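You operate a simulated robot arm through the tools that you are given. There is no shell and no other tool.

You run a simulated robot arm. Do the job below in one go: nothing can be reset, and whatever is moved stays where it is left.

JOB
Warm the bearing in the steel pan to about 60 C, then set the pan back on the steel rest.
Fine: lid shut while the warmer is on; switch off before opening; carry by the black handle; shut the lid again.

Only the result counts: the job must be done as asked and must still hold three seconds after the hand-in. Knocking over, shifting, dropping, spilling or breaking anything else fails it. Lids that push on must go on centred and level and be pressed home; caps that screw on are set level and turned clockwise until they are tight.

ROBOT AND FRAMES
A 7-joint arm with a two-finger parallel gripper, fixed in place. Base frame: the origin is on the floor under the middle of its stand, x ahead of it, y to its left, z up; the work surface is at about z = 880. Units: mm, rad, N and s.
It reaches about 1372 mm from its shoulder. Its first joint turns from -2.601 to 2.601 rad. Payload 3.43 kg.
The TCP is the grasp point between the finger pads, 30 mm short of the fingertips. In the tool frame z runs along the fingers and y along their closing line. The gripper opens to 94 mm. The fingers are 28 mm wide and 10 mm thick; the gripper's body (50 by 96 mm) begins 55 mm behind the TCP.
Orientation is told as [roll, pitch, yaw] about the base's x, y, z axes, in that order, counted from this pose: with the fingers straight down and closing along the base's y, the tool's x points along the base's -x, its y along +y and its z along -z.

CONTROLS
- The arm moves only by the tool jog_arm. Its argument "commands" is a list of rows, each a list of 2 entries, a list of its own where there are three numbers: the shift along the base's x, y, z in mm, then the turn, a rotation vector about the base's x, y, z in rad. In form: [[[dx, dy, dz], [wx, wy, wz]], ...]. A call has 1 to 20 rows; each row is the pose to reach, as a shift and turn from the pose commanded when the call began. "fingers" is the gripper command, from -1 (shut) to 1 (fully open), values between in proportion, set as the call begins (left out, the last holds). Each row takes 0.2 s and may step no farther than 50 mm and 0.15 rad from the row before; otherwise, or with a gripper value out of range, the whole call is refused. A pose out of reach is approached as far as the arm can. The call stops where the force on the tool passes 90 N (or 10 N more than at its start, if that is more) or the arm is blocked; 0.2 s more then pass. Each finger travels about 45 mm/s and halts on what it meets, pressing with about 36 N; the grip force reading is that of the motor and also rises with nothing between the fingers. The clock runs only during rows and for 0.2 s after the last one: add rows that repeat a pose to give the fingers time. It gives the time, the measured TCP pose, the force on the tool (base axes), the opening and the grip force at its end, in the units of the frame above (readings bear some noise), with the torque about the TCP (base axes, N m) and any sound that the robot's microphone picked up.
- Cameras (640 x 400 px; columns grow to the right, rows downward): "scene" is fixed at [219.1, 650.4, 1666.6]; the picture's right is [0.94, -0.33, 0.00], its down [-0.30, -0.86, -0.41] and it looks along [0.14, 0.39, -0.91] (base axes); focal length 258 px, centre (320, 200). "wrist" rides on the gripper at [76, 14, -102] in the tool frame; the picture's right is [-0.18, 0.98, 0.00], its down [-0.75, -0.14, -0.64] and it looks along [-0.63, -0.12, 0.77] (tool axes); focal length 243 px, centre (320, 200). There is no depth. A picture from a camera that has moved, and an enlarged one, comes with that camera's place and axes in the base frame and with its lens.
- camera(camera): a new picture of that camera. No time passes.
- zoom(camera, box): a new picture of the part [left, top, right, bottom] of that camera's present view, enlarged. No time passes.
- finish_job(): hands the job in; it is judged then, once.

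Nothing tells you positions but the pictures and the camera data. Unless the task says otherwise, let go and move clear before handing in.

The tools are called after ">>>" by a JSON object that holds its "fn" and its "kwargs". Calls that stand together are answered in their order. jog_arm: Moves the arm, as the interface text tells. Its arguments: {"type":"object","properties":{"commands":{"type":"array"},"fingers":{"type":"number"}},"required":["commands"]} The other tools are called the same way: camera (camera) takes a picture; zoom (camera, box) takes an enlarged picture of a part of a camera's view; finish_job () hands the job in.

At the start:

```text
clock: 0.0
tool_pos: [537.9, 827.6, 1240.4]
tcp_rot: [-0.002, 0.0, 0.001]
force: [0.5, -0.4, 0.4]
moment: [-0.02, 0.01, -0.02]
width: 93.9
grasp_force: 0.0
```

scene: 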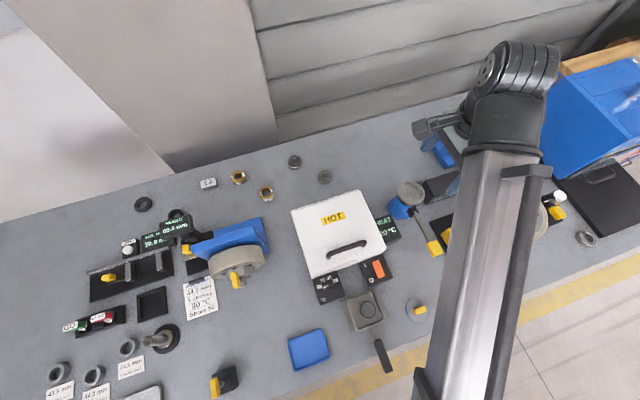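
wrist: 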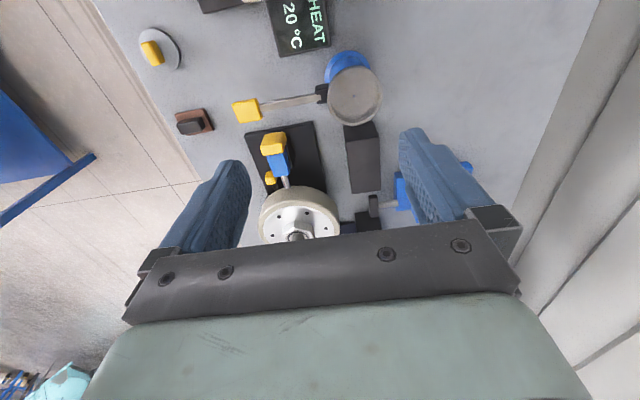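

I see a bench with a white warmer marked "HOT" in the middle, a small grey pan with a dark handle in front of it, and several other tools. I'll look closer before moving.

>>> {"fn": "zoom", "kwargs": {"camera": "scene", "box": [270, 170, 450, 283]}}

>>> {"fn": "zoom", "kwargs": {"camera": "scene", "box": [280, 250, 460, 390]}}

>>> {"fn": "zoom", "kwargs": {"camera": "scene", "box": [160, 170, 300, 320]}}

>>> {"fn": "zoom", "kwargs": {"camera": "wrist", "box": [120, 0, 500, 240]}}

```text
3.54 times, centred on (360, 226) of scene
camera zoom: at [219.1, 650.4, 1666.6], right [0.94, -0.33, 0.0], down [-0.3, -0.86, -0.41], along [0.14, 0.39, -0.91], focal length 912 px, centre (178, 106)
```

zoom: 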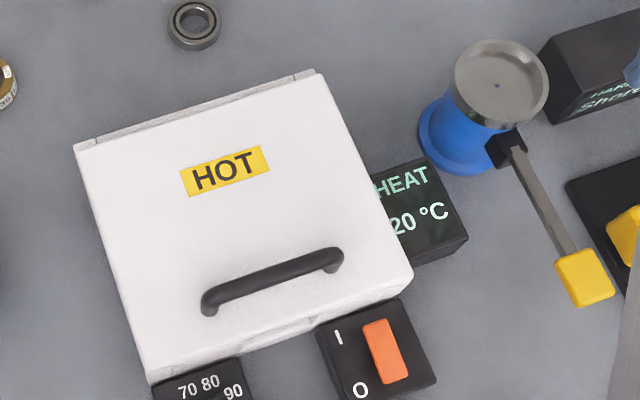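

```text
2.86 times, centred on (370, 320) of scene
camera zoom: at [219.1, 650.4, 1666.6], right [0.94, -0.33, 0.0], down [-0.3, -0.86, -0.41], along [0.14, 0.39, -0.91], focal length 736 px, centre (177, -143)
```

zoom: 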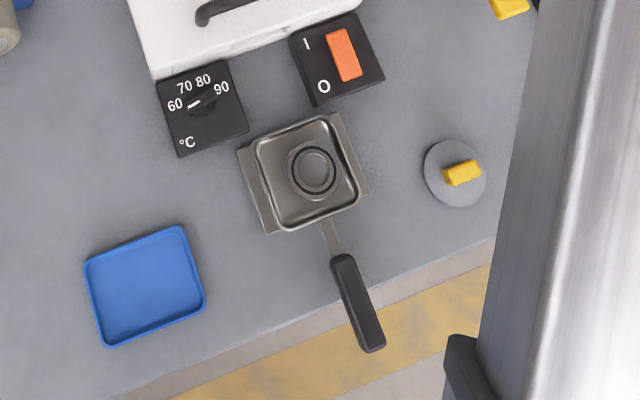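

```text
2.67 times, centred on (230, 245) of scene
camera zoom: at [219.1, 650.4, 1666.6], right [0.94, -0.33, 0.0], down [-0.3, -0.86, -0.41], along [0.14, 0.39, -0.91], focal length 687 px, centre (560, 80)
```

zoom: 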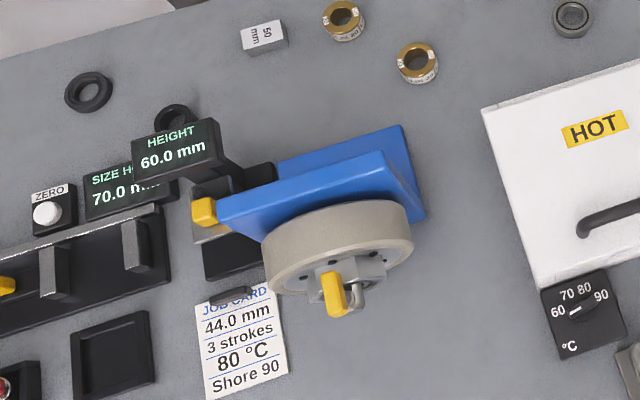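

```text
1.67 times, centred on (310, 120) of wrist
camera zoom: at [462.0, 842.9, 1341.1], right [0.18, 0.98, 0.0], down [0.75, -0.14, 0.64], along [0.63, -0.12, -0.77], focal length 404 px, centre (337, 333)
```

zoom: 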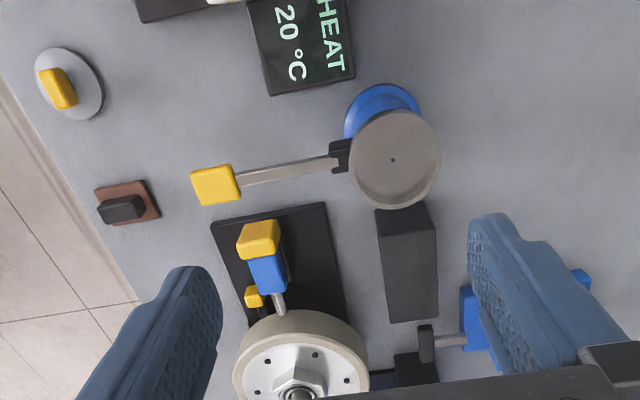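

The pan with a bearing sits on its rest around (344, 623), with its handle pointing toward the bench edge. Next I'll enlarge the dial, switch, lid and pan.

>>> {"fn": "zoom", "kwargs": {"camera": "scene", "box": [305, 255, 405, 318]}}

>>> {"fn": "zoom", "kwargs": {"camera": "scene", "box": [335, 280, 405, 324]}}

>>> {"fn": "zoom", "kwargs": {"camera": "scene", "box": [310, 264, 350, 309]}}

>>> {"fn": "zoom", "kwargs": {"camera": "scene", "box": [0, 190, 160, 400]}}

```text
6.35 times, centred on (355, 286) of scene
camera zoom: at [219.1, 650.4, 1666.6], right [0.94, -0.33, 0.0], down [-0.3, -0.86, -0.41], along [0.14, 0.39, -0.91], focal length 1636 px, centre (98, -349)
```

zoom: 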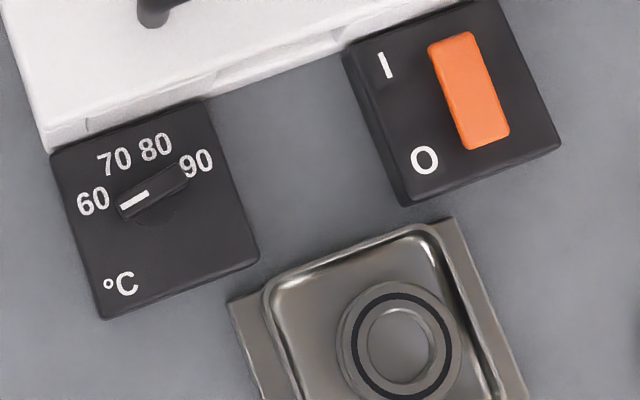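

```text
9.09 times, centred on (370, 302) of scene
camera zoom: at [219.1, 650.4, 1666.6], right [0.94, -0.33, 0.0], down [-0.3, -0.86, -0.41], along [0.14, 0.39, -0.91], focal length 2342 px, centre (-134, -727)
```

zoom: 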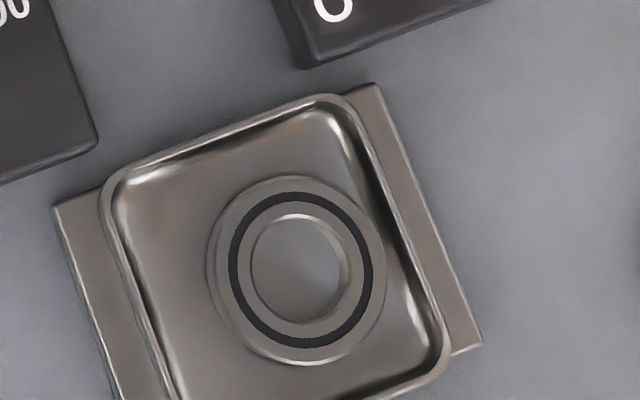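

```text
8.89 times, centred on (330, 286) of scene
camera zoom: at [219.1, 650.4, 1666.6], right [0.94, -0.33, 0.0], down [-0.3, -0.86, -0.41], along [0.14, 0.39, -0.91], focal length 2290 px, centre (231, -569)
```

zoom: 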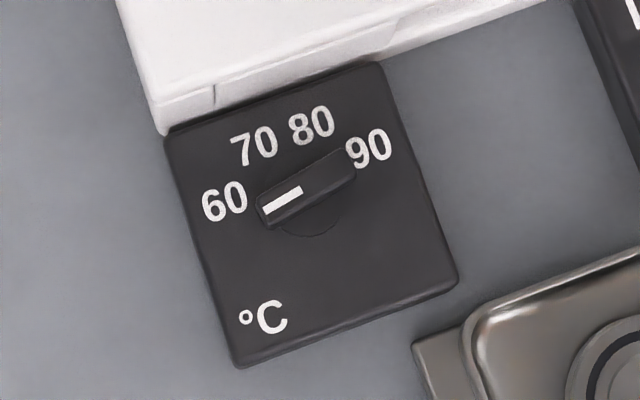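

```text
1.90 times, centred on (80, 295) of scene
camera zoom: at [219.1, 650.4, 1666.6], right [0.94, -0.33, 0.0], down [-0.3, -0.86, -0.41], along [0.14, 0.39, -0.91], focal length 491 px, centre (777, 19)
```

zoom: 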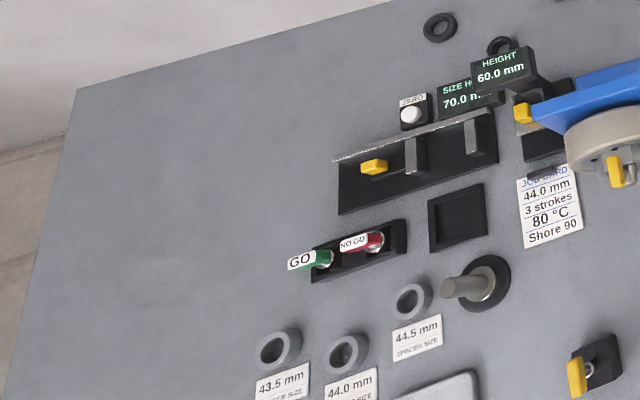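

The lid handle bar runs along x at the warmer's front (robot side), and the dial pointer seems to sit at or below 60. I'll move the wrist camera over to look at the warmer, dial and pan from a second angle.

>>> {"fn": "jog_arm", "kwargs": {"commands": [[[-44, -15, 0], [0, 0, 0]], [[-88, -31, 0], [0, 0, 0]], [[-132, -46, 0], [0, 0, 0]], [[-176, -62, 0], [0, 0, 0]], [[-220, -77, 0], [0, 0, 0]], [[-264, -93, 0], [0, 0, 0]], [[-308, -108, 0], [0, 0, 0]]]}}

>>> {"fn": "camera", "kwargs": {"camera": "wrist"}}

>>> {"fn": "camera", "kwargs": {"camera": "scene"}}

```text
clock: 1.6
tool_pos: [239.5, 741.3, 1204.3]
tcp_rot: [0.049, -0.012, -0.002]
force: [-0.4, 0.9, -0.2]
moment: [-0.03, 0.02, 0.01]
width: 93.8
grasp_force: 0.0
out of reach, approached as far as the arm can: row 2, 3, 4, 5, 6, 7
```

```text
taken
camera wrist: at [162.1, 749.9, 1304.3], right [0.19, 0.98, 0.05], down [0.74, -0.17, 0.64], along [0.64, -0.08, -0.76], focal length 243 px, centre (320, 200)
```

wrist: 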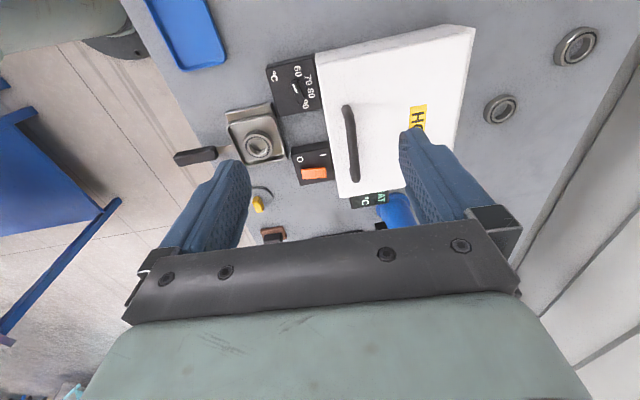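

```text
taken
```

scene: 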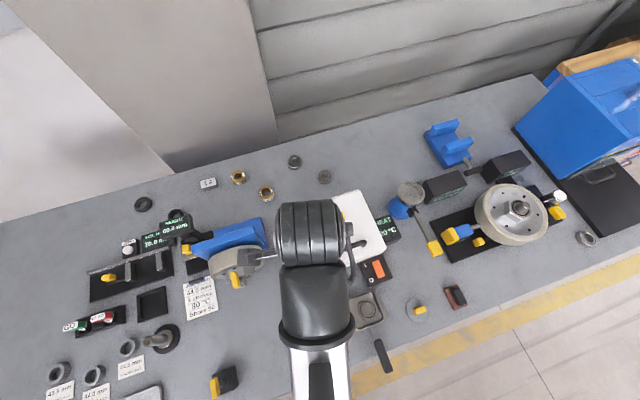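

The arm stopped a bit short of the target (a joint limit), but the wrist view shows the warmer, dial, switch and pan well. I'll enlarge these.

>>> {"fn": "zoom", "kwargs": {"camera": "wrist", "box": [160, 10, 480, 210]}}

>>> {"fn": "zoom", "kwargs": {"camera": "wrist", "box": [255, 45, 345, 120]}}

>>> {"fn": "zoom", "kwargs": {"camera": "wrist", "box": [165, 95, 285, 175]}}

>>> {"fn": "zoom", "kwargs": {"camera": "wrist", "box": [285, 130, 405, 210]}}

```text
2.00 times, centred on (320, 110) of wrist
camera zoom: at [162.1, 749.9, 1304.3], right [0.19, 0.98, 0.05], down [0.74, -0.17, 0.64], along [0.64, -0.08, -0.76], focal length 485 px, centre (320, 380)
```

zoom: 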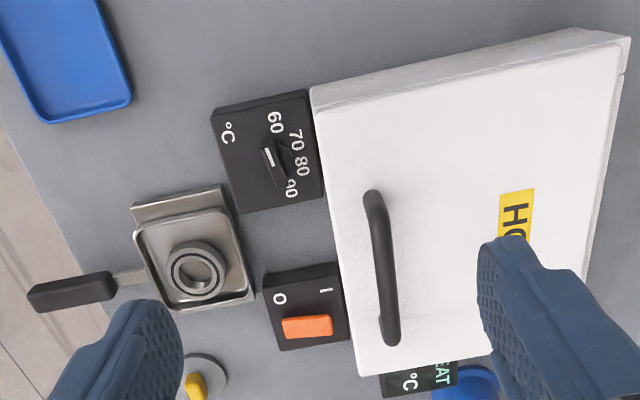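

```text
5.33 times, centred on (300, 82) of wrist
camera zoom: at [162.1, 749.9, 1304.3], right [0.19, 0.98, 0.05], down [0.74, -0.17, 0.64], along [0.64, -0.08, -0.76], focal length 1294 px, centre (427, 827)
```

zoom: 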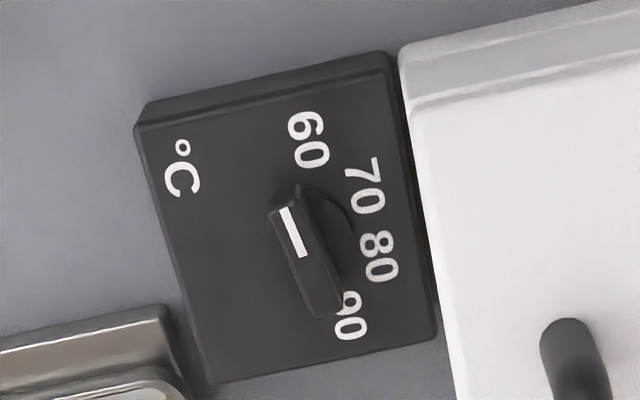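

```text
5.00 times, centred on (225, 135) of wrist
camera zoom: at [162.1, 749.9, 1304.3], right [0.19, 0.98, 0.05], down [0.74, -0.17, 0.64], along [0.64, -0.08, -0.76], focal length 1213 px, centre (795, 525)
```

zoom: 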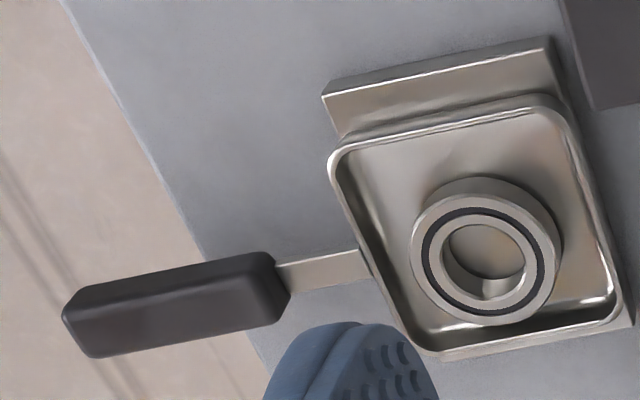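

```text
5.00 times, centred on (345, 170) of wrist
camera zoom: at [162.1, 749.9, 1304.3], right [0.19, 0.98, 0.05], down [0.74, -0.17, 0.64], along [0.64, -0.08, -0.76], focal length 1213 px, centre (195, 350)
```

zoom: 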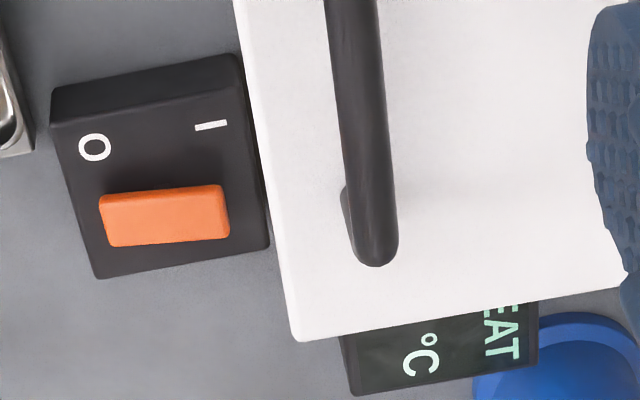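

The knob's pointer sits about 35–40° counter‑clockwise of the 60 mark, so it will need turning clockwise to 60. Now I'll swing the tool about 90° so that the camera looks at the warmer's front from the robot's side.

>>> {"fn": "jog_arm", "kwargs": {"commands": [[[9, -13, -5], [0, 0, 0.14]], [[18, -26, -10], [0, 0, 0.28]], [[27, -38, -15], [0, 0, 0.42]], [[36, -51, -20], [0, 0, 0.56]], [[45, -64, -25], [0, 0, 0.7]], [[54, -77, -30], [0, 0, 0.84]], [[63, -90, -35], [0, 0, 0.98]], [[72, -102, -40], [0, 0, 1.12]], [[81, -115, -45], [0, 0, 1.26]], [[90, -128, -50], [0, 0, 1.4]], [[100, -141, -54], [0, 0, 1.54]]]}}

>>> {"fn": "camera", "kwargs": {"camera": "wrist"}}

>>> {"fn": "camera", "kwargs": {"camera": "scene"}}

```text
clock: 3.2
tool_pos: [298.8, 658.7, 1159.2]
tcp_rot: [0.063, -0.025, 0.916]
force: [-24.6, 14.5, -2.8]
moment: [-1.7, -3.11, -2.56]
width: 93.7
grasp_force: 0.1
out of reach, approached as far as the arm can: row 5, 6, 7, 8
stopped in row 8: the force on the tool passed its limit at 163 N (the readings are from after the stop); the commanded pose is now the measured one
```

```text
taken
camera wrist: at [244.8, 601.3, 1259.7], right [-0.67, 0.74, 0.07], down [0.59, 0.48, 0.65], along [0.45, 0.47, -0.76], focal length 243 px, centre (320, 200)
```

wrist: 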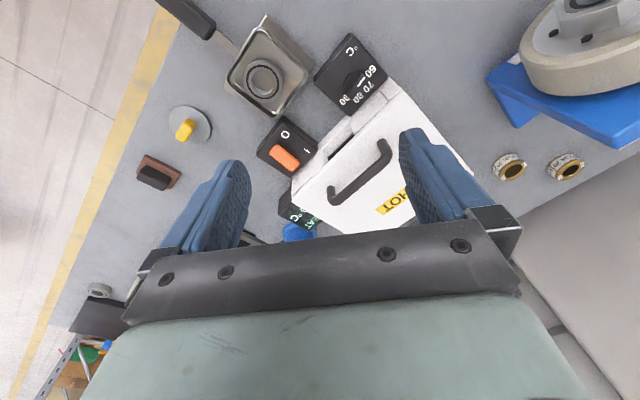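

```text
taken
```

scene: 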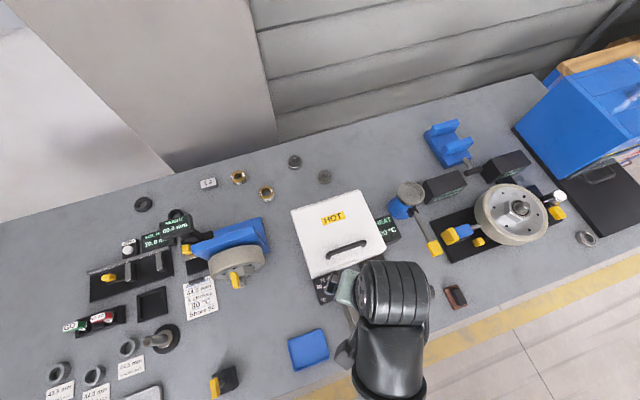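

The move stopped on a force although nothing on the bench is near; I suspect the gripper met the arm's own links. I'll look closer before backing off.

>>> {"fn": "zoom", "kwargs": {"camera": "scene", "box": [290, 230, 470, 400]}}

>>> {"fn": "zoom", "kwargs": {"camera": "wrist", "box": [210, 0, 430, 240]}}

```text
2.35 times, centred on (380, 315) of scene
camera zoom: at [219.1, 650.4, 1666.6], right [0.94, -0.33, 0.0], down [-0.3, -0.86, -0.41], along [0.14, 0.39, -0.91], focal length 606 px, centre (179, -71)
```

zoom: 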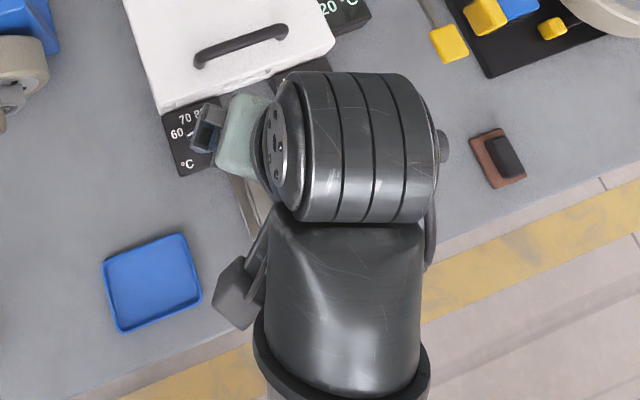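

```text
1.67 times, centred on (320, 120) of wrist
camera zoom: at [244.8, 601.3, 1259.7], right [-0.67, 0.74, 0.07], down [0.59, 0.48, 0.65], along [0.45, 0.47, -0.76], focal length 404 px, centre (320, 333)
```

zoom: 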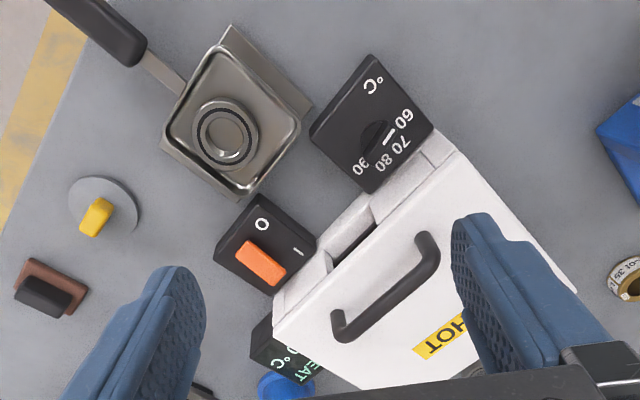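

The box-shaped wrist camera touched the forearm, so tool yaw must go the other way (camera on the far side). I'll turn back to yaw 0 and hover over the dial at about (267, 713).

>>> {"fn": "jog_arm", "kwargs": {"commands": [[[-4, 8, 0], [0, 0, -0.14]], [[-8, 16, 0], [0, 0, -0.28]], [[-12, 24, 0], [0, 0, -0.42]], [[-16, 32, -10], [0, 0, -0.56]], [[-20, 40, -20], [0, 0, -0.7]], [[-26, 48, -30], [0, 0, -0.8]], [[-32, 56, -40], [-0.03, 0, -0.9]]]}}

>>> {"fn": "camera", "kwargs": {"camera": "wrist"}}

```text
clock: 4.8
tool_pos: [266.0, 716.1, 1118.9]
tcp_rot: [0.036, -0.012, 0.018]
force: [1.1, -0.1, 0.4]
moment: [-0.02, 0.0, 0.0]
width: 93.9
grasp_force: 0.1
```

```text
taken
camera wrist: at [189.4, 724.2, 1220.6], right [0.17, 0.99, 0.04], down [0.75, -0.15, 0.64], along [0.64, -0.08, -0.76], focal length 243 px, centre (320, 200)
```

wrist: 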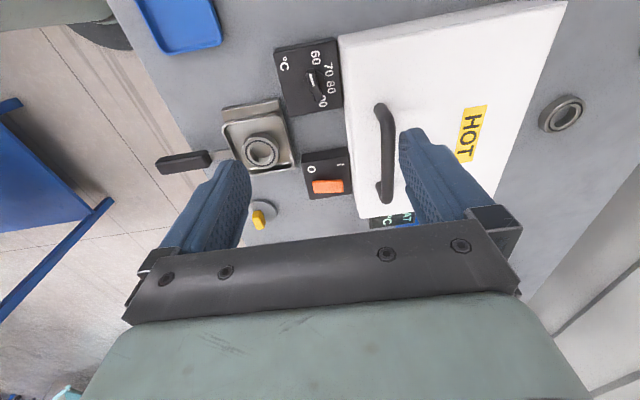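

The arm reaches here fine. I'll enlarge the dial and lid handle from this closer viewpoint.

>>> {"fn": "zoom", "kwargs": {"camera": "wrist", "box": [265, 30, 355, 120]}}

>>> {"fn": "zoom", "kwargs": {"camera": "wrist", "box": [270, 90, 430, 230]}}

>>> {"fn": "zoom", "kwargs": {"camera": "scene", "box": [280, 180, 440, 330]}}

```text
4.44 times, centred on (310, 75) of wrist
camera zoom: at [189.4, 724.2, 1220.6], right [0.17, 0.99, 0.04], down [0.75, -0.15, 0.64], along [0.64, -0.08, -0.76], focal length 1078 px, centre (364, 756)
```

zoom: 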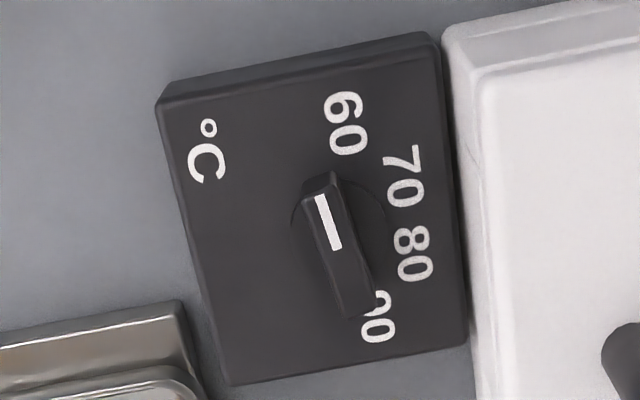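

```text
2.86 times, centred on (350, 160) of wrist
camera zoom: at [189.4, 724.2, 1220.6], right [0.17, 0.99, 0.04], down [0.75, -0.15, 0.64], along [0.64, -0.08, -0.76], focal length 693 px, centre (234, 314)
```

zoom: 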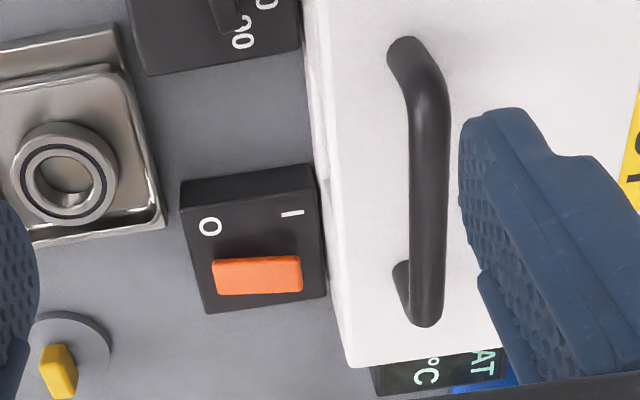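

```text
2.67 times, centred on (360, 255) of scene
camera zoom: at [219.1, 650.4, 1666.6], right [0.94, -0.33, 0.0], down [-0.3, -0.86, -0.41], along [0.14, 0.39, -0.91], focal length 687 px, centre (213, 53)
```

zoom: 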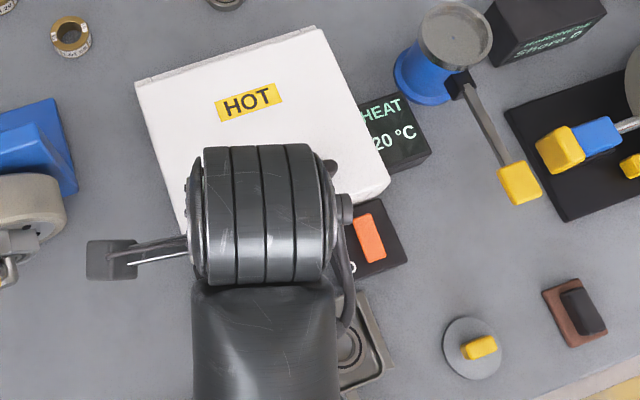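

The knob top is near (267, 716, 932) with its bar along 188°, on a panel top at about z 916. I'll part-close the fingers, align with the bar and descend to just above the knob.

>>> {"fn": "jog_arm", "kwargs": {"commands": [[[1, 0, -30], [-0.018, 0.006, 0.06]], [[1, 0, -60], [-0.036, 0.012, 0.122]], [[1, 0, -95], [-0.036, 0.012, 0.122]], [[1, 0, -125], [-0.036, 0.012, 0.122]], [[1, 0, -145], [-0.036, 0.012, 0.122]]], "fingers": -0.4}}

>>> {"fn": "camera", "kwargs": {"camera": "wrist"}}

>>> {"fn": "camera", "kwargs": {"camera": "scene"}}

```text
clock: 6.0
tool_pos: [268.7, 715.2, 974.0]
tcp_rot: [0.003, 0.005, 0.144]
force: [0.4, 0.1, 0.3]
moment: [0.01, -0.03, 0.0]
width: 28.3
grasp_force: 0.0
```

```text
taken
camera wrist: at [191.7, 718.3, 1076.3], right [0.04, 1.0, 0.0], down [0.77, -0.03, 0.64], along [0.64, -0.03, -0.77], focal length 243 px, centre (320, 200)
```

wrist: 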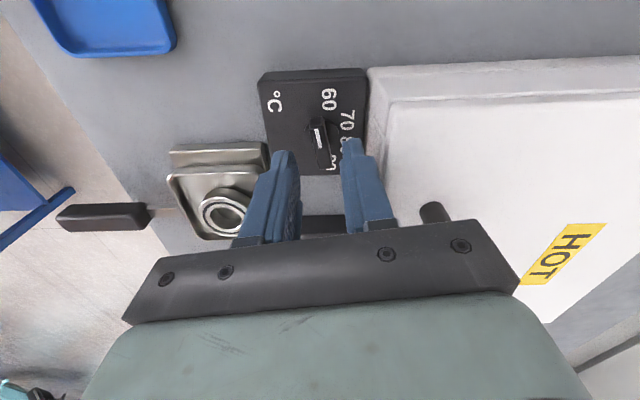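

```text
taken
```

scene: 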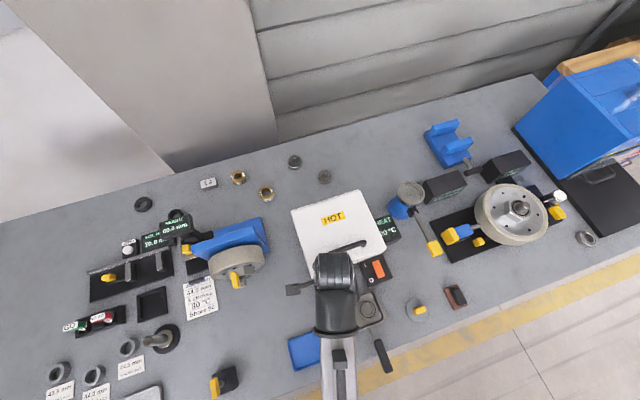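

The fingers straddle the knob from above with about 12 mm still to go. I'll enlarge to check centring before descending.

>>> {"fn": "zoom", "kwargs": {"camera": "wrist", "box": [250, 60, 390, 200]}}

```text
2.86 times, centred on (320, 130) of wrist
camera zoom: at [191.7, 718.3, 1076.3], right [0.04, 1.0, 0.0], down [0.77, -0.03, 0.64], along [0.64, -0.03, -0.77], focal length 693 px, centre (320, 400)
```

zoom: 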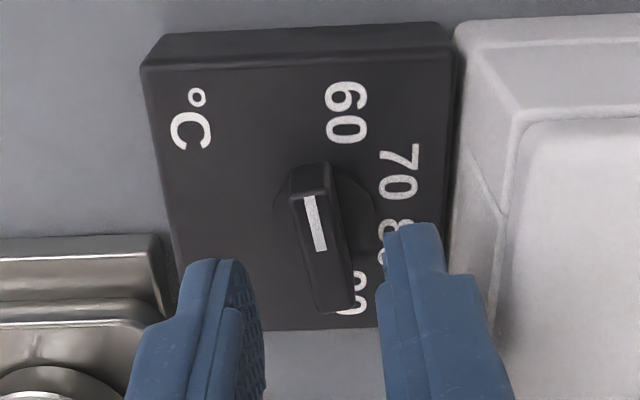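

The knob centre reads about (266, 715.3), so I'm nearly centred. I'll descend about 22 mm and close on the knob.

>>> {"fn": "jog_arm", "kwargs": {"commands": [[[-2, 0.4, -8], [0, 0, 0]], [[-2, 0.4, -15], [0, 0, 0]], [[-2, 0.4, -22], [0, 0, 0]]]}}

>>> {"fn": "zoom", "kwargs": {"camera": "wrist", "box": [250, 80, 390, 220]}}

```text
clock: 6.8
tool_pos: [266.4, 715.8, 953.4]
tcp_rot: [0.003, 0.006, 0.141]
force: [-0.4, 0.4, -0.2]
moment: [-0.01, 0.04, 0.0]
width: 28.0
grasp_force: 0.0
```

```text
2.86 times, centred on (320, 150) of wrist
camera zoom: at [189.3, 718.2, 1053.7], right [0.04, 1.0, 0.0], down [0.77, -0.03, 0.64], along [0.64, -0.03, -0.77], focal length 693 px, centre (320, 343)
```

zoom: 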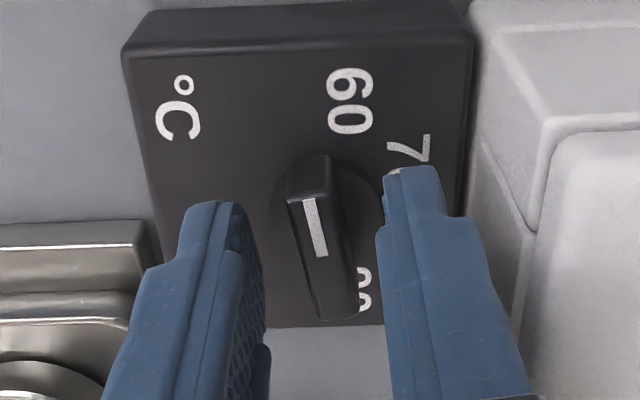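

>>> {"fn": "jog_arm", "kwargs": {"commands": [[[0, 0, -3], [0, 0, 0]], [[0, 0, -3], [0, 0, 0]], [[0, 0, -3], [0, 0, 0]], [[0, 0, -3], [0, 0, 0]]], "fingers": -1}}

>>> {"fn": "zoom", "kwargs": {"camera": "wrist", "box": [250, 80, 390, 220]}}

```text
clock: 7.8
tool_pos: [265.9, 716.0, 949.3]
tcp_rot: [0.003, 0.004, 0.144]
force: [-1.6, 12.1, 9.8]
moment: [0.04, 0.24, 0.01]
width: 10.2
grasp_force: 43.6
```

```text
2.86 times, centred on (320, 150) of wrist
camera zoom: at [189.5, 718.6, 1051.5], right [0.04, 1.0, 0.0], down [0.77, -0.03, 0.64], along [0.64, -0.02, -0.77], focal length 693 px, centre (320, 343)
```

zoom: 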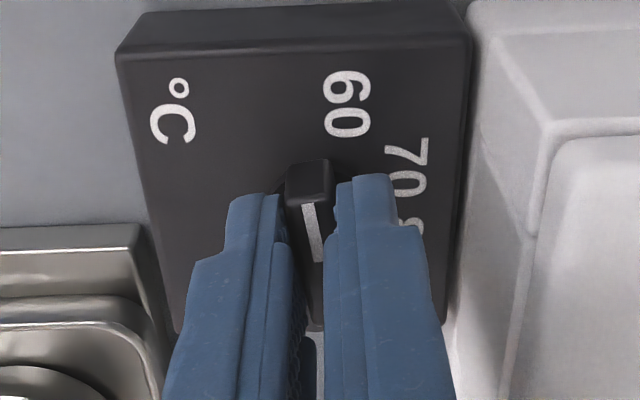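

The knob is gripped (10.2 mm wide). I'll turn it clockwise about 0.58 rad in steps.

>>> {"fn": "jog_arm", "kwargs": {"commands": [[[0.3, 0.8, 0.5], [0, 0, -0.08]], [[0.3, 0.8, 0.5], [0, 0, -0.18]], [[0.3, 0.8, 0.5], [0, 0, -0.28]], [[0.3, 0.8, 0.5], [0, 0, -0.38]], [[0.3, 0.8, 0.5], [0, 0, -0.48]], [[0.3, 0.8, 0.5], [0, 0, -0.58]]]}}

>>> {"fn": "zoom", "kwargs": {"camera": "wrist", "box": [250, 80, 390, 220]}}

```text
clock: 9.2
tool_pos: [266.9, 717.1, 949.8]
tcp_rot: [0.002, 0.005, -0.437]
force: [6.6, 19.4, 7.4]
moment: [0.41, 0.44, 0.05]
width: 9.9
grasp_force: 43.2
```

```text
2.86 times, centred on (320, 150) of wrist
camera zoom: at [203.9, 761.4, 1051.5], right [0.58, 0.81, 0.0], down [0.62, -0.45, 0.64], along [0.52, -0.37, -0.77], focal length 693 px, centre (320, 343)
```

zoom: 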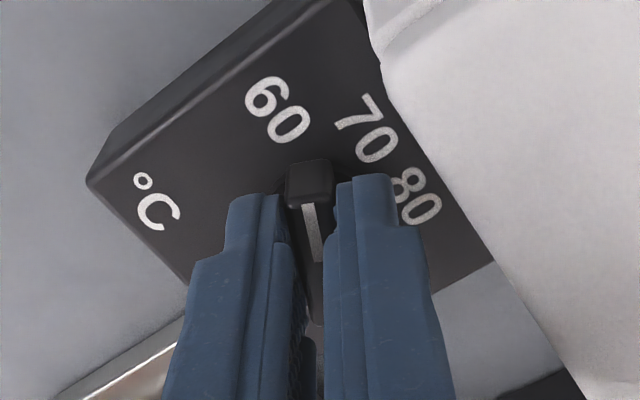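

The knob turned with the gripper. I'll release, lift and check where the pointer ended up.

>>> {"fn": "jog_arm", "kwargs": {"commands": [[[0, 0, 0], [0, 0, 0]], [[0, 0, 0], [0, 0, 0]], [[0, 0, 12], [0, 0, 0]], [[0, 0, 40], [0, 0, 0.1]], [[-5, 0, 80], [0, 0, 0.22]], [[-10, 0, 120], [0, 0, 0.34]], [[-10, 0, 160], [0, 0, 0.436]]], "fingers": -0.4}}

>>> {"fn": "zoom", "kwargs": {"camera": "wrist", "box": [265, 30, 385, 130]}}

>>> {"fn": "camera", "kwargs": {"camera": "wrist"}}

```text
clock: 10.8
tool_pos: [255.4, 716.5, 1109.4]
tcp_rot: [0.002, 0.005, 0.003]
force: [0.4, 1.5, -0.3]
moment: [0.0, 0.01, 0.01]
width: 28.1
grasp_force: 0.1
```

```text
4.00 times, centred on (325, 80) of wrist
camera zoom: at [180.1, 731.0, 1211.9], right [0.18, 0.98, 0.0], down [0.76, -0.14, 0.64], along [0.63, -0.12, -0.77], focal length 970 px, centre (300, 680)
```

zoom: 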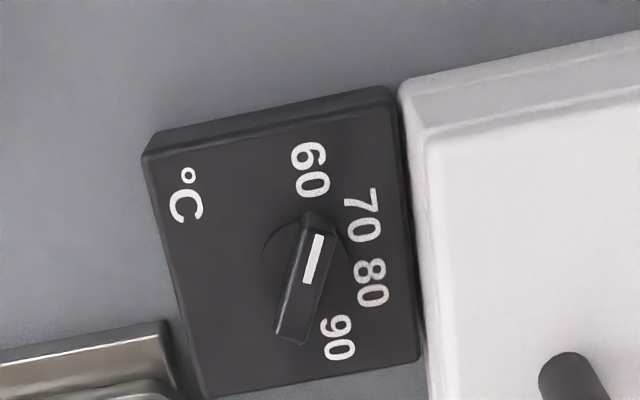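

```text
taken
camera wrist: at [180.1, 731.0, 1211.9], right [0.18, 0.98, 0.0], down [0.76, -0.14, 0.64], along [0.63, -0.12, -0.77], focal length 243 px, centre (320, 200)
```

wrist: 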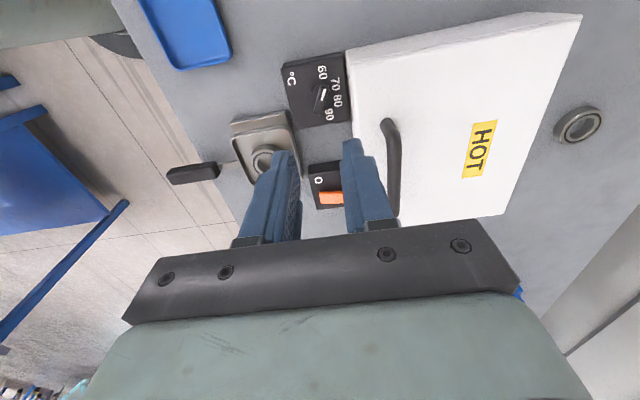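

The pointer now aims right at the 60 mark (about 154°, 60 label at 150–165°). Next I'll hover over the lid handle bar near (340, 780) with fingers wider.

>>> {"fn": "jog_arm", "kwargs": {"commands": [[[28, 21, 0], [0, 0, 0]], [[56, 42, -5], [0, 0, 0]], [[84, 64, -20], [0, 0, 0]], [[84, 64, -50], [0, 0, 0]]], "fingers": 0}}

>>> {"fn": "camera", "kwargs": {"camera": "wrist"}}

>>> {"fn": "camera", "kwargs": {"camera": "scene"}}

```text
clock: 11.8
tool_pos: [340.0, 780.1, 1057.9]
tcp_rot: [0.003, 0.007, 0.001]
force: [0.0, 0.8, -0.2]
moment: [-0.01, 0.02, 0.0]
width: 47.1
grasp_force: 0.0
```

```text
taken
camera wrist: at [264.4, 793.3, 1160.4], right [0.18, 0.98, 0.0], down [0.76, -0.14, 0.64], along [0.63, -0.12, -0.77], focal length 243 px, centre (320, 200)
```

wrist: 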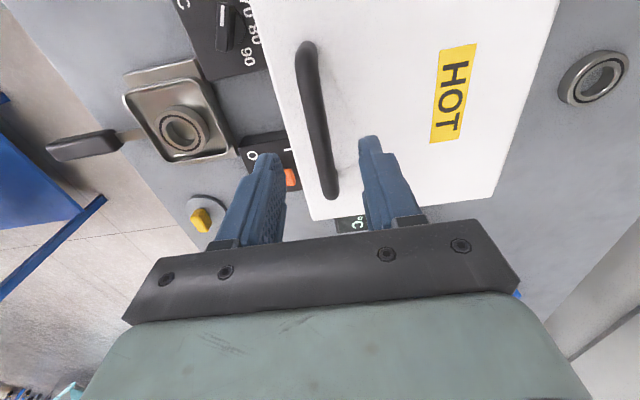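

```text
taken
```

scene: 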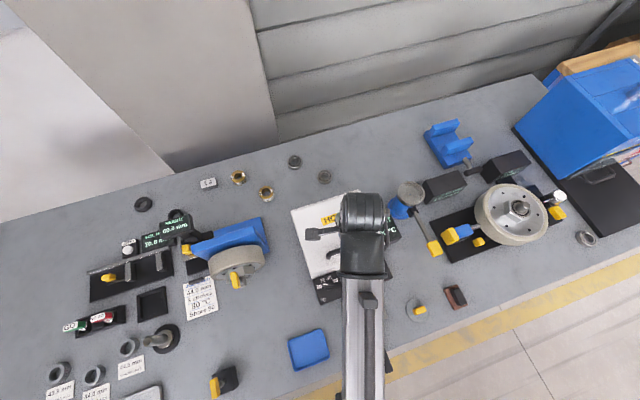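

The handle bar is centred at about (340, 780, 995), with the lid top around z 968. I'll lower the open fingers around the bar, keeping the tips above the lid.

>>> {"fn": "jog_arm", "kwargs": {"commands": [[[0, 0, -20], [0, 0, 0]], [[0, 0, -35], [0, 0, 0]], [[0, 0, -46], [0, 0, 0]]]}}

>>> {"fn": "camera", "kwargs": {"camera": "wrist"}}

```text
clock: 12.6
tool_pos: [340.3, 779.3, 1014.5]
tcp_rot: [0.001, 0.004, 0.001]
force: [0.2, -0.2, 0.3]
moment: [0.01, -0.02, -0.03]
width: 46.8
grasp_force: 0.1
```

```text
taken
camera wrist: at [264.8, 793.6, 1115.5], right [0.18, 0.98, 0.0], down [0.76, -0.14, 0.64], along [0.63, -0.12, -0.77], focal length 243 px, centre (320, 200)
```

wrist: 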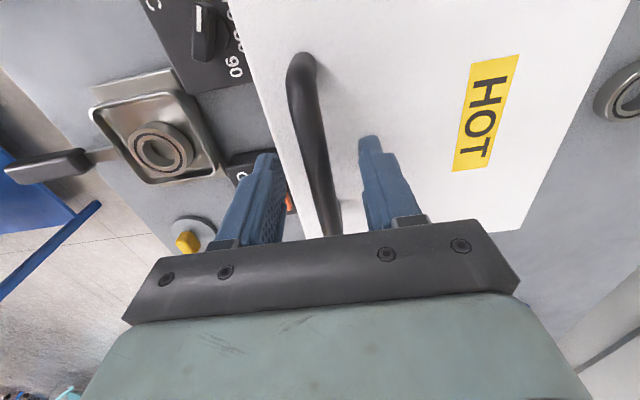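

The bar lies between the fingertips. I'll lower 3 mm more and close on it.

>>> {"fn": "jog_arm", "kwargs": {"commands": [[[0, 0.5, -3], [0, 0, 0]], [[0, 0.5, -3], [0, 0, 0]], [[0, 0.5, -3], [0, 0, 0]], [[0, 0.5, -3], [0, 0, 0]]], "fingers": -1}}

>>> {"fn": "camera", "kwargs": {"camera": "wrist"}}

```text
clock: 13.6
tool_pos: [341.0, 780.5, 1010.8]
tcp_rot: [0.001, 0.005, 0.0]
force: [1.3, -5.2, -1.0]
moment: [-0.04, -0.05, 0.04]
width: 17.1
grasp_force: 44.9
```

```text
taken
camera wrist: at [265.0, 794.2, 1112.6], right [0.18, 0.98, 0.0], down [0.76, -0.14, 0.64], along [0.63, -0.12, -0.77], focal length 243 px, centre (320, 200)
```

wrist: 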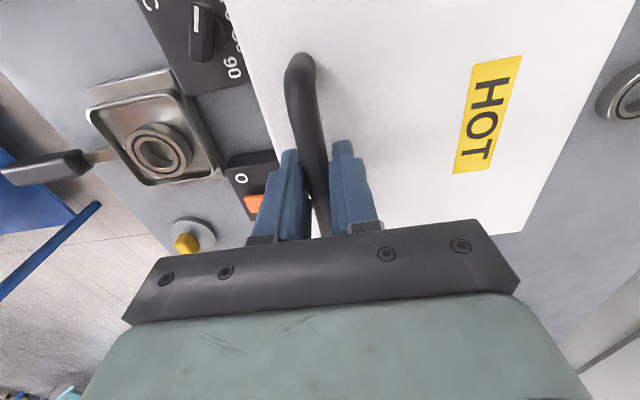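

I have the bar (17 mm thick). I'll begin raising the lid along an arc about a hinge near y 944, z 960, checking forces as I go.

>>> {"fn": "jog_arm", "kwargs": {"commands": [[[0, 1.9, 8], [0, 0, 0]], [[0, 4.1, 16.2], [0, 0, 0]], [[0, 6.9, 24], [0, 0, 0]], [[0, 9.8, 31.9], [0, 0, 0]]]}}

>>> {"fn": "camera", "kwargs": {"camera": "scene"}}

```text
clock: 14.6
tool_pos: [339.4, 789.7, 1044.1]
tcp_rot: [0.003, 0.004, 0.0]
force: [-5.5, -12.7, -0.7]
moment: [-0.31, 0.27, -0.25]
width: 13.9
grasp_force: 45.2
```

```text
taken
```

scene: 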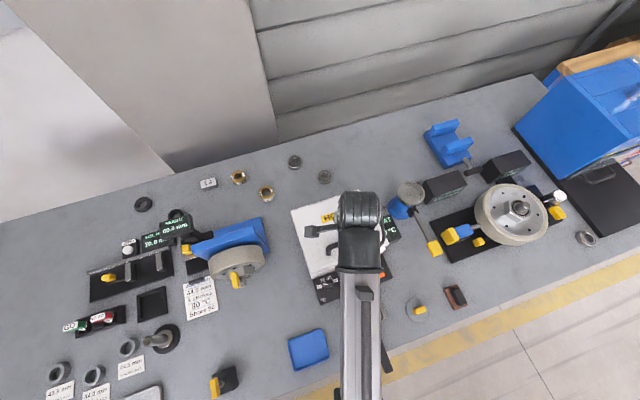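

>>> {"fn": "camera", "kwargs": {"camera": "wrist"}}

>>> {"fn": "zoom", "kwargs": {"camera": "wrist", "box": [230, 40, 430, 240]}}

>>> {"fn": "zoom", "kwargs": {"camera": "scene", "box": [280, 180, 440, 330]}}

```text
taken
camera wrist: at [265.1, 804.0, 1145.3], right [0.18, 0.98, 0.0], down [0.76, -0.14, 0.64], along [0.63, -0.12, -0.77], focal length 243 px, centre (320, 200)
```

wrist: 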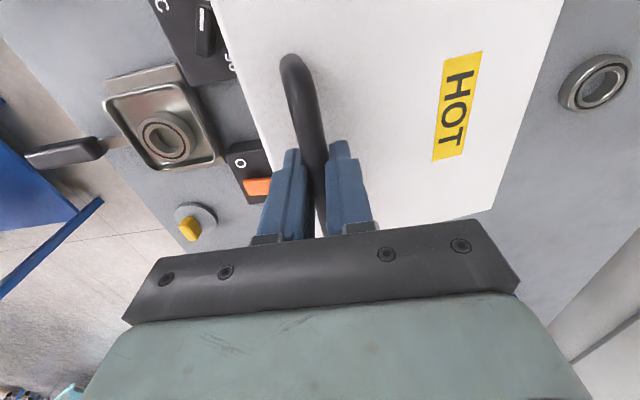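

```text
2.00 times, centred on (330, 140) of wrist
camera zoom: at [265.1, 804.0, 1145.3], right [0.18, 0.98, 0.0], down [0.76, -0.14, 0.64], along [0.63, -0.12, -0.77], focal length 485 px, centre (300, 320)
```

zoom: 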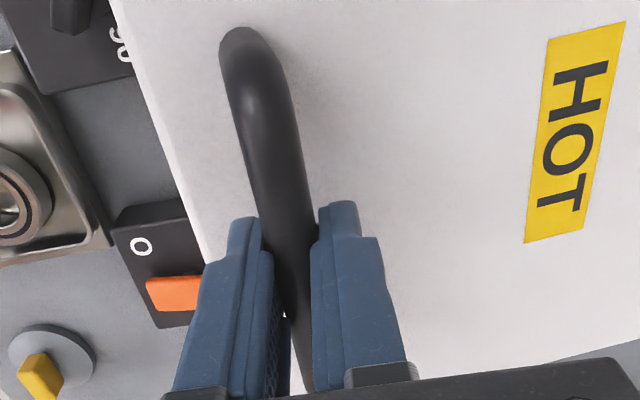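

```text
2.67 times, centred on (360, 255) of scene
camera zoom: at [219.1, 650.4, 1666.6], right [0.94, -0.33, 0.0], down [-0.3, -0.86, -0.41], along [0.14, 0.39, -0.91], focal length 687 px, centre (213, 53)
```

zoom: 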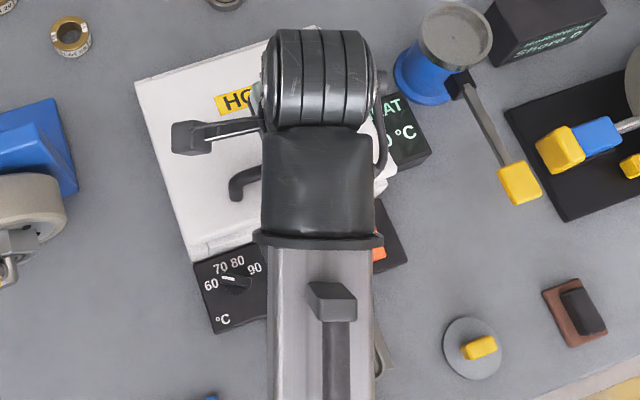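

The lid is up about 0.2 rad, but the bar has slid toward the fingertips. I'll re-seat the grip lower on the bar: open a little, drop 9 mm, close again.

>>> {"fn": "jog_arm", "kwargs": {"commands": [[[0, 0, 0], [0, 0, 0]], [[0, 0, -5], [0, 0, 0]], [[0, 0, -9], [0, 0, 0]]], "fingers": -0.4}}

>>> {"fn": "zoom", "kwargs": {"camera": "wrist", "box": [230, 40, 430, 240]}}

>>> {"fn": "zoom", "kwargs": {"camera": "scene", "box": [280, 180, 440, 330]}}

```text
clock: 15.4
tool_pos: [339.5, 790.4, 1034.0]
tcp_rot: [0.002, 0.005, -0.001]
force: [1.0, 0.1, 0.7]
moment: [-0.02, 0.03, -0.02]
width: 28.4
grasp_force: 0.0
```

```text
2.00 times, centred on (330, 140) of wrist
camera zoom: at [264.4, 804.8, 1135.5], right [0.18, 0.98, 0.0], down [0.76, -0.14, 0.64], along [0.63, -0.12, -0.77], focal length 485 px, centre (300, 320)
```

zoom: 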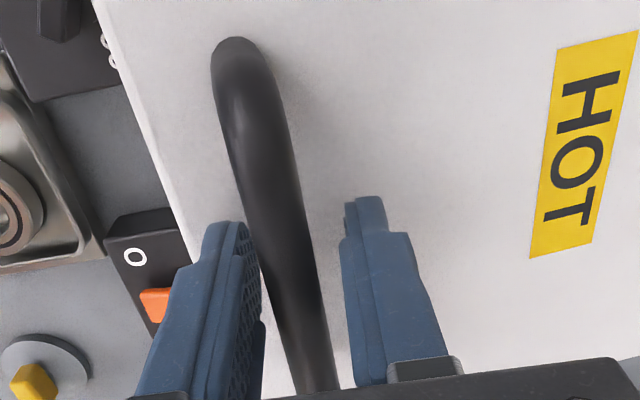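

```text
2.67 times, centred on (360, 255) of scene
camera zoom: at [219.1, 650.4, 1666.6], right [0.94, -0.33, 0.0], down [-0.3, -0.86, -0.41], along [0.14, 0.39, -0.91], focal length 687 px, centre (213, 53)
```

zoom: 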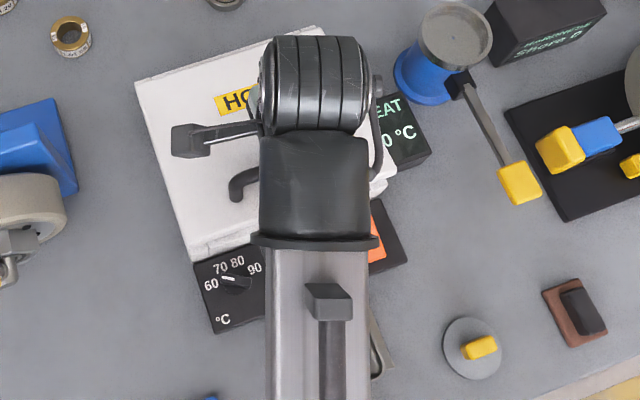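

The lid holds its angle by itself, so I can re-grip freely. I'll close again and lift further, tilting the tool a little with the lid.

>>> {"fn": "jog_arm", "kwargs": {"commands": [[[0, -1.5, 3], [0, 0, 0]], [[0, -1.5, 3], [0, 0, 0]], [[0, -1.5, 3], [0, 0, 0]]], "fingers": -1}}

>>> {"fn": "jog_arm", "kwargs": {"commands": [[[0, 3.6, 7.5], [-0.025, 0, 0]], [[0, 7.8, 15.1], [-0.05, 0, 0]], [[0, 12, 22.3], [-0.075, 0, 0]], [[0, 17.1, 29.3], [-0.1, 0, 0]]]}}

>>> {"fn": "zoom", "kwargs": {"camera": "wrist", "box": [230, 40, 430, 240]}}

```text
clock: 16.2
tool_pos: [340.3, 790.0, 1035.2]
tcp_rot: [0.002, 0.007, 0.0]
force: [-0.4, 6.4, -8.7]
moment: [-0.13, -0.13, -0.19]
width: 18.3
grasp_force: 45.3
```

```text
clock: 17.2
tool_pos: [339.2, 805.1, 1065.2]
tcp_rot: [-0.101, 0.005, -0.001]
force: [-7.4, 0.7, -8.0]
moment: [-0.13, 0.52, -0.39]
width: 18.1
grasp_force: 45.0
```

```text
2.00 times, centred on (330, 140) of wrist
camera zoom: at [264.6, 830.7, 1165.3], right [0.18, 0.98, -0.1], down [0.76, -0.08, 0.65], along [0.63, -0.19, -0.75], focal length 485 px, centre (300, 320)
```

zoom: 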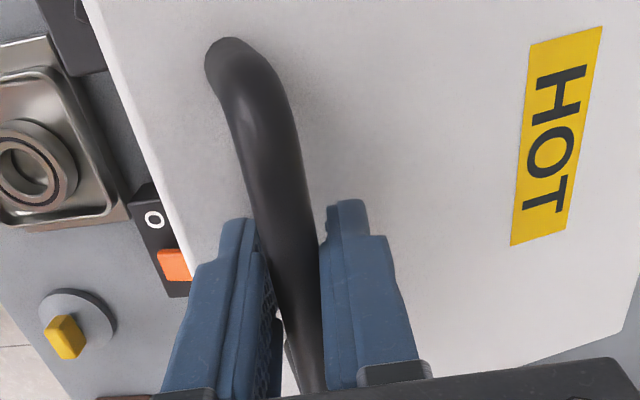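

Good grip and low forces. Continuing the arc to about 0.8 rad.

>>> {"fn": "jog_arm", "kwargs": {"commands": [[[0, 5.2, 6.8], [-0.025, 0, 0]], [[0, 10.7, 13.3], [-0.05, 0, 0]], [[0, 16.5, 19.5], [-0.075, 0, 0]], [[0, 22.6, 25.4], [-0.1, 0, 0]], [[0, 29.1, 31], [-0.125, 0, 0]], [[0, 35.9, 36.3], [-0.15, 0, 0]], [[0, 42.8, 41.2], [-0.175, 0, 0]], [[0, 49.9, 45.9], [-0.2, 0, 0]]]}}

>>> {"fn": "camera", "kwargs": {"camera": "wrist"}}

>>> {"fn": "camera", "kwargs": {"camera": "scene"}}

```text
clock: 18.4
tool_pos: [340.9, 817.9, 1077.9]
tcp_rot: [-0.199, -0.003, -0.006]
force: [-8.3, -32.2, 27.5]
moment: [0.0, -0.64, 0.22]
width: 18.1
grasp_force: 45.2
out of reach, approached as far as the arm can: row 3, 4, 5, 6
stopped in row 6: the force on the tool passed its limit at 114 N (the readings are from after the stop); the commanded pose is now the measured one
```

```text
taken
camera wrist: at [265.0, 852.6, 1174.0], right [0.19, 0.96, -0.19], down [0.75, -0.02, 0.66], along [0.63, -0.27, -0.73], focal length 243 px, centre (320, 200)
```

wrist: 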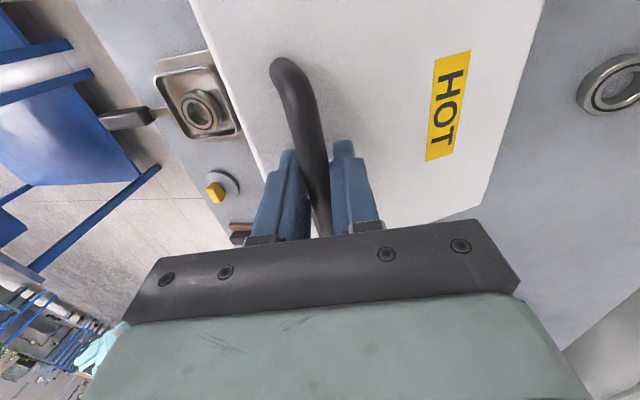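

```text
taken
```

scene: 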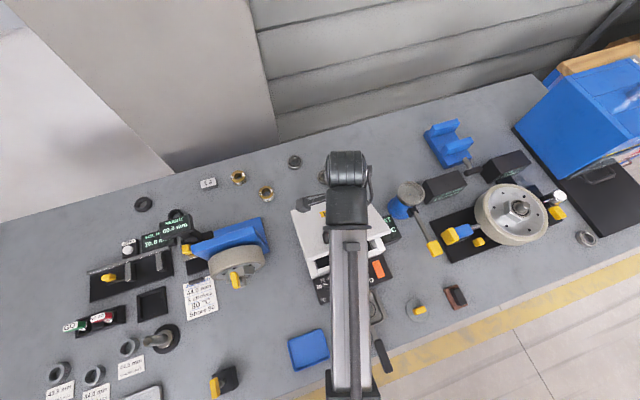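

Tilting the tool backward ran out of wrist range at about 0.5 rad of lid angle. I'll bring the tool back to vertical while following the arc, holding the bar.

>>> {"fn": "jog_arm", "kwargs": {"commands": [[[0, 4.8, 6.2], [0.05, 0, 0]], [[0, 10.1, 12.3], [0.1, 0, 0]], [[0, 15.7, 18], [0.15, 0, 0]], [[0, 21.6, 23.5], [0.2, 0, 0]], [[0, 28.2, 28.5], [0.2, 0, 0]], [[0, 35.1, 33.2], [0.2, 0, 0]], [[0, 42.2, 37.5], [0.2, 0, 0]], [[0, 49.6, 41.6], [0.2, 0, 0]]]}}

>>> {"fn": "camera", "kwargs": {"camera": "wrist"}}

>>> {"fn": "camera", "kwargs": {"camera": "scene"}}

```text
clock: 20.2
tool_pos: [341.7, 871.7, 1117.8]
tcp_rot: [0.006, -0.001, -0.002]
force: [-12.3, -19.5, 31.9]
moment: [-0.08, 0.12, -0.45]
width: 18.4
grasp_force: 44.9
```

```text
taken
camera wrist: at [265.4, 886.0, 1219.1], right [0.19, 0.98, 0.01], down [0.75, -0.15, 0.64], along [0.63, -0.12, -0.77], focal length 243 px, centre (320, 200)
```

wrist: 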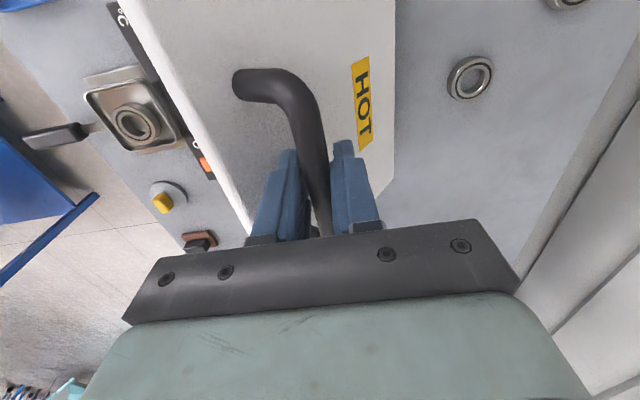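

```text
taken
```

scene: 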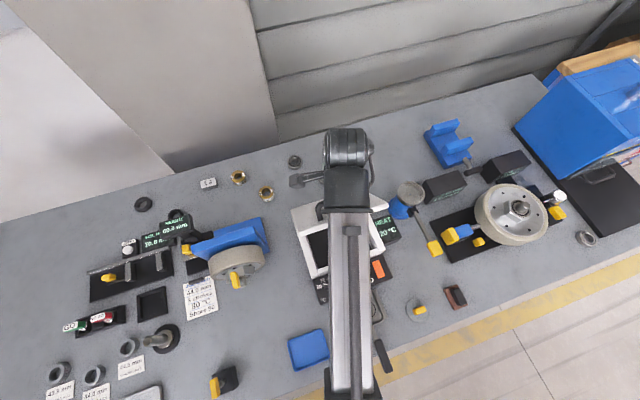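

The lid is past 50° and still gripped. Continuing the arc toward 80° with a slightly higher path to relieve the downward push.

>>> {"fn": "jog_arm", "kwargs": {"commands": [[[0, 7.4, 6], [0, 0, 0]], [[0, 15.3, 10], [0, 0, 0]], [[0, 23.1, 12.8], [0, 0, 0]], [[0, 31.1, 15.4], [0, 0, 0]], [[0, 39.3, 17.2], [0, 0, 0]], [[0, 47.5, 19], [0, 0, 0]], [[0, 55.7, 20], [0, 0, 0]], [[0, 64, 21], [0, 0, 0]]]}}

>>> {"fn": "camera", "kwargs": {"camera": "wrist"}}

>>> {"fn": "camera", "kwargs": {"camera": "scene"}}

```text
clock: 22.0
tool_pos: [342.2, 939.2, 1136.1]
tcp_rot: [0.006, -0.002, -0.005]
force: [-11.3, -2.7, -27.9]
moment: [-0.09, -0.43, -0.63]
width: 18.5
grasp_force: 44.9
```

```text
taken
camera wrist: at [265.5, 952.3, 1237.0], right [0.19, 0.98, 0.0], down [0.75, -0.15, 0.64], along [0.63, -0.12, -0.77], focal length 243 px, centre (320, 200)
```

wrist: 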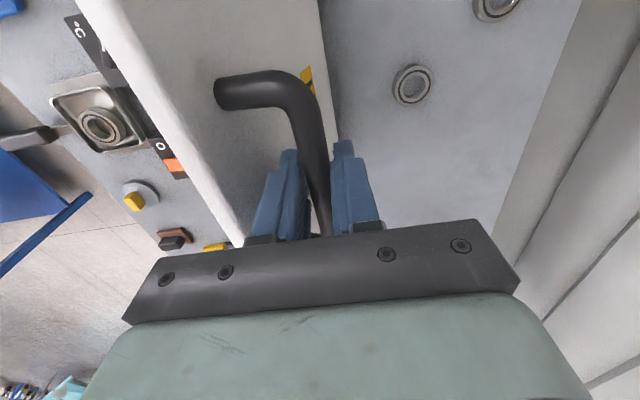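

```text
taken
```

scene: 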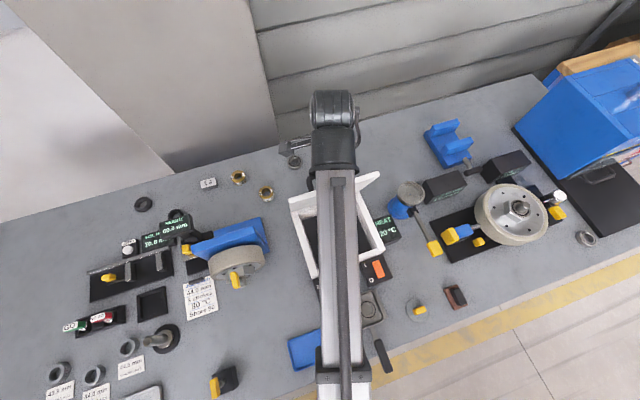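

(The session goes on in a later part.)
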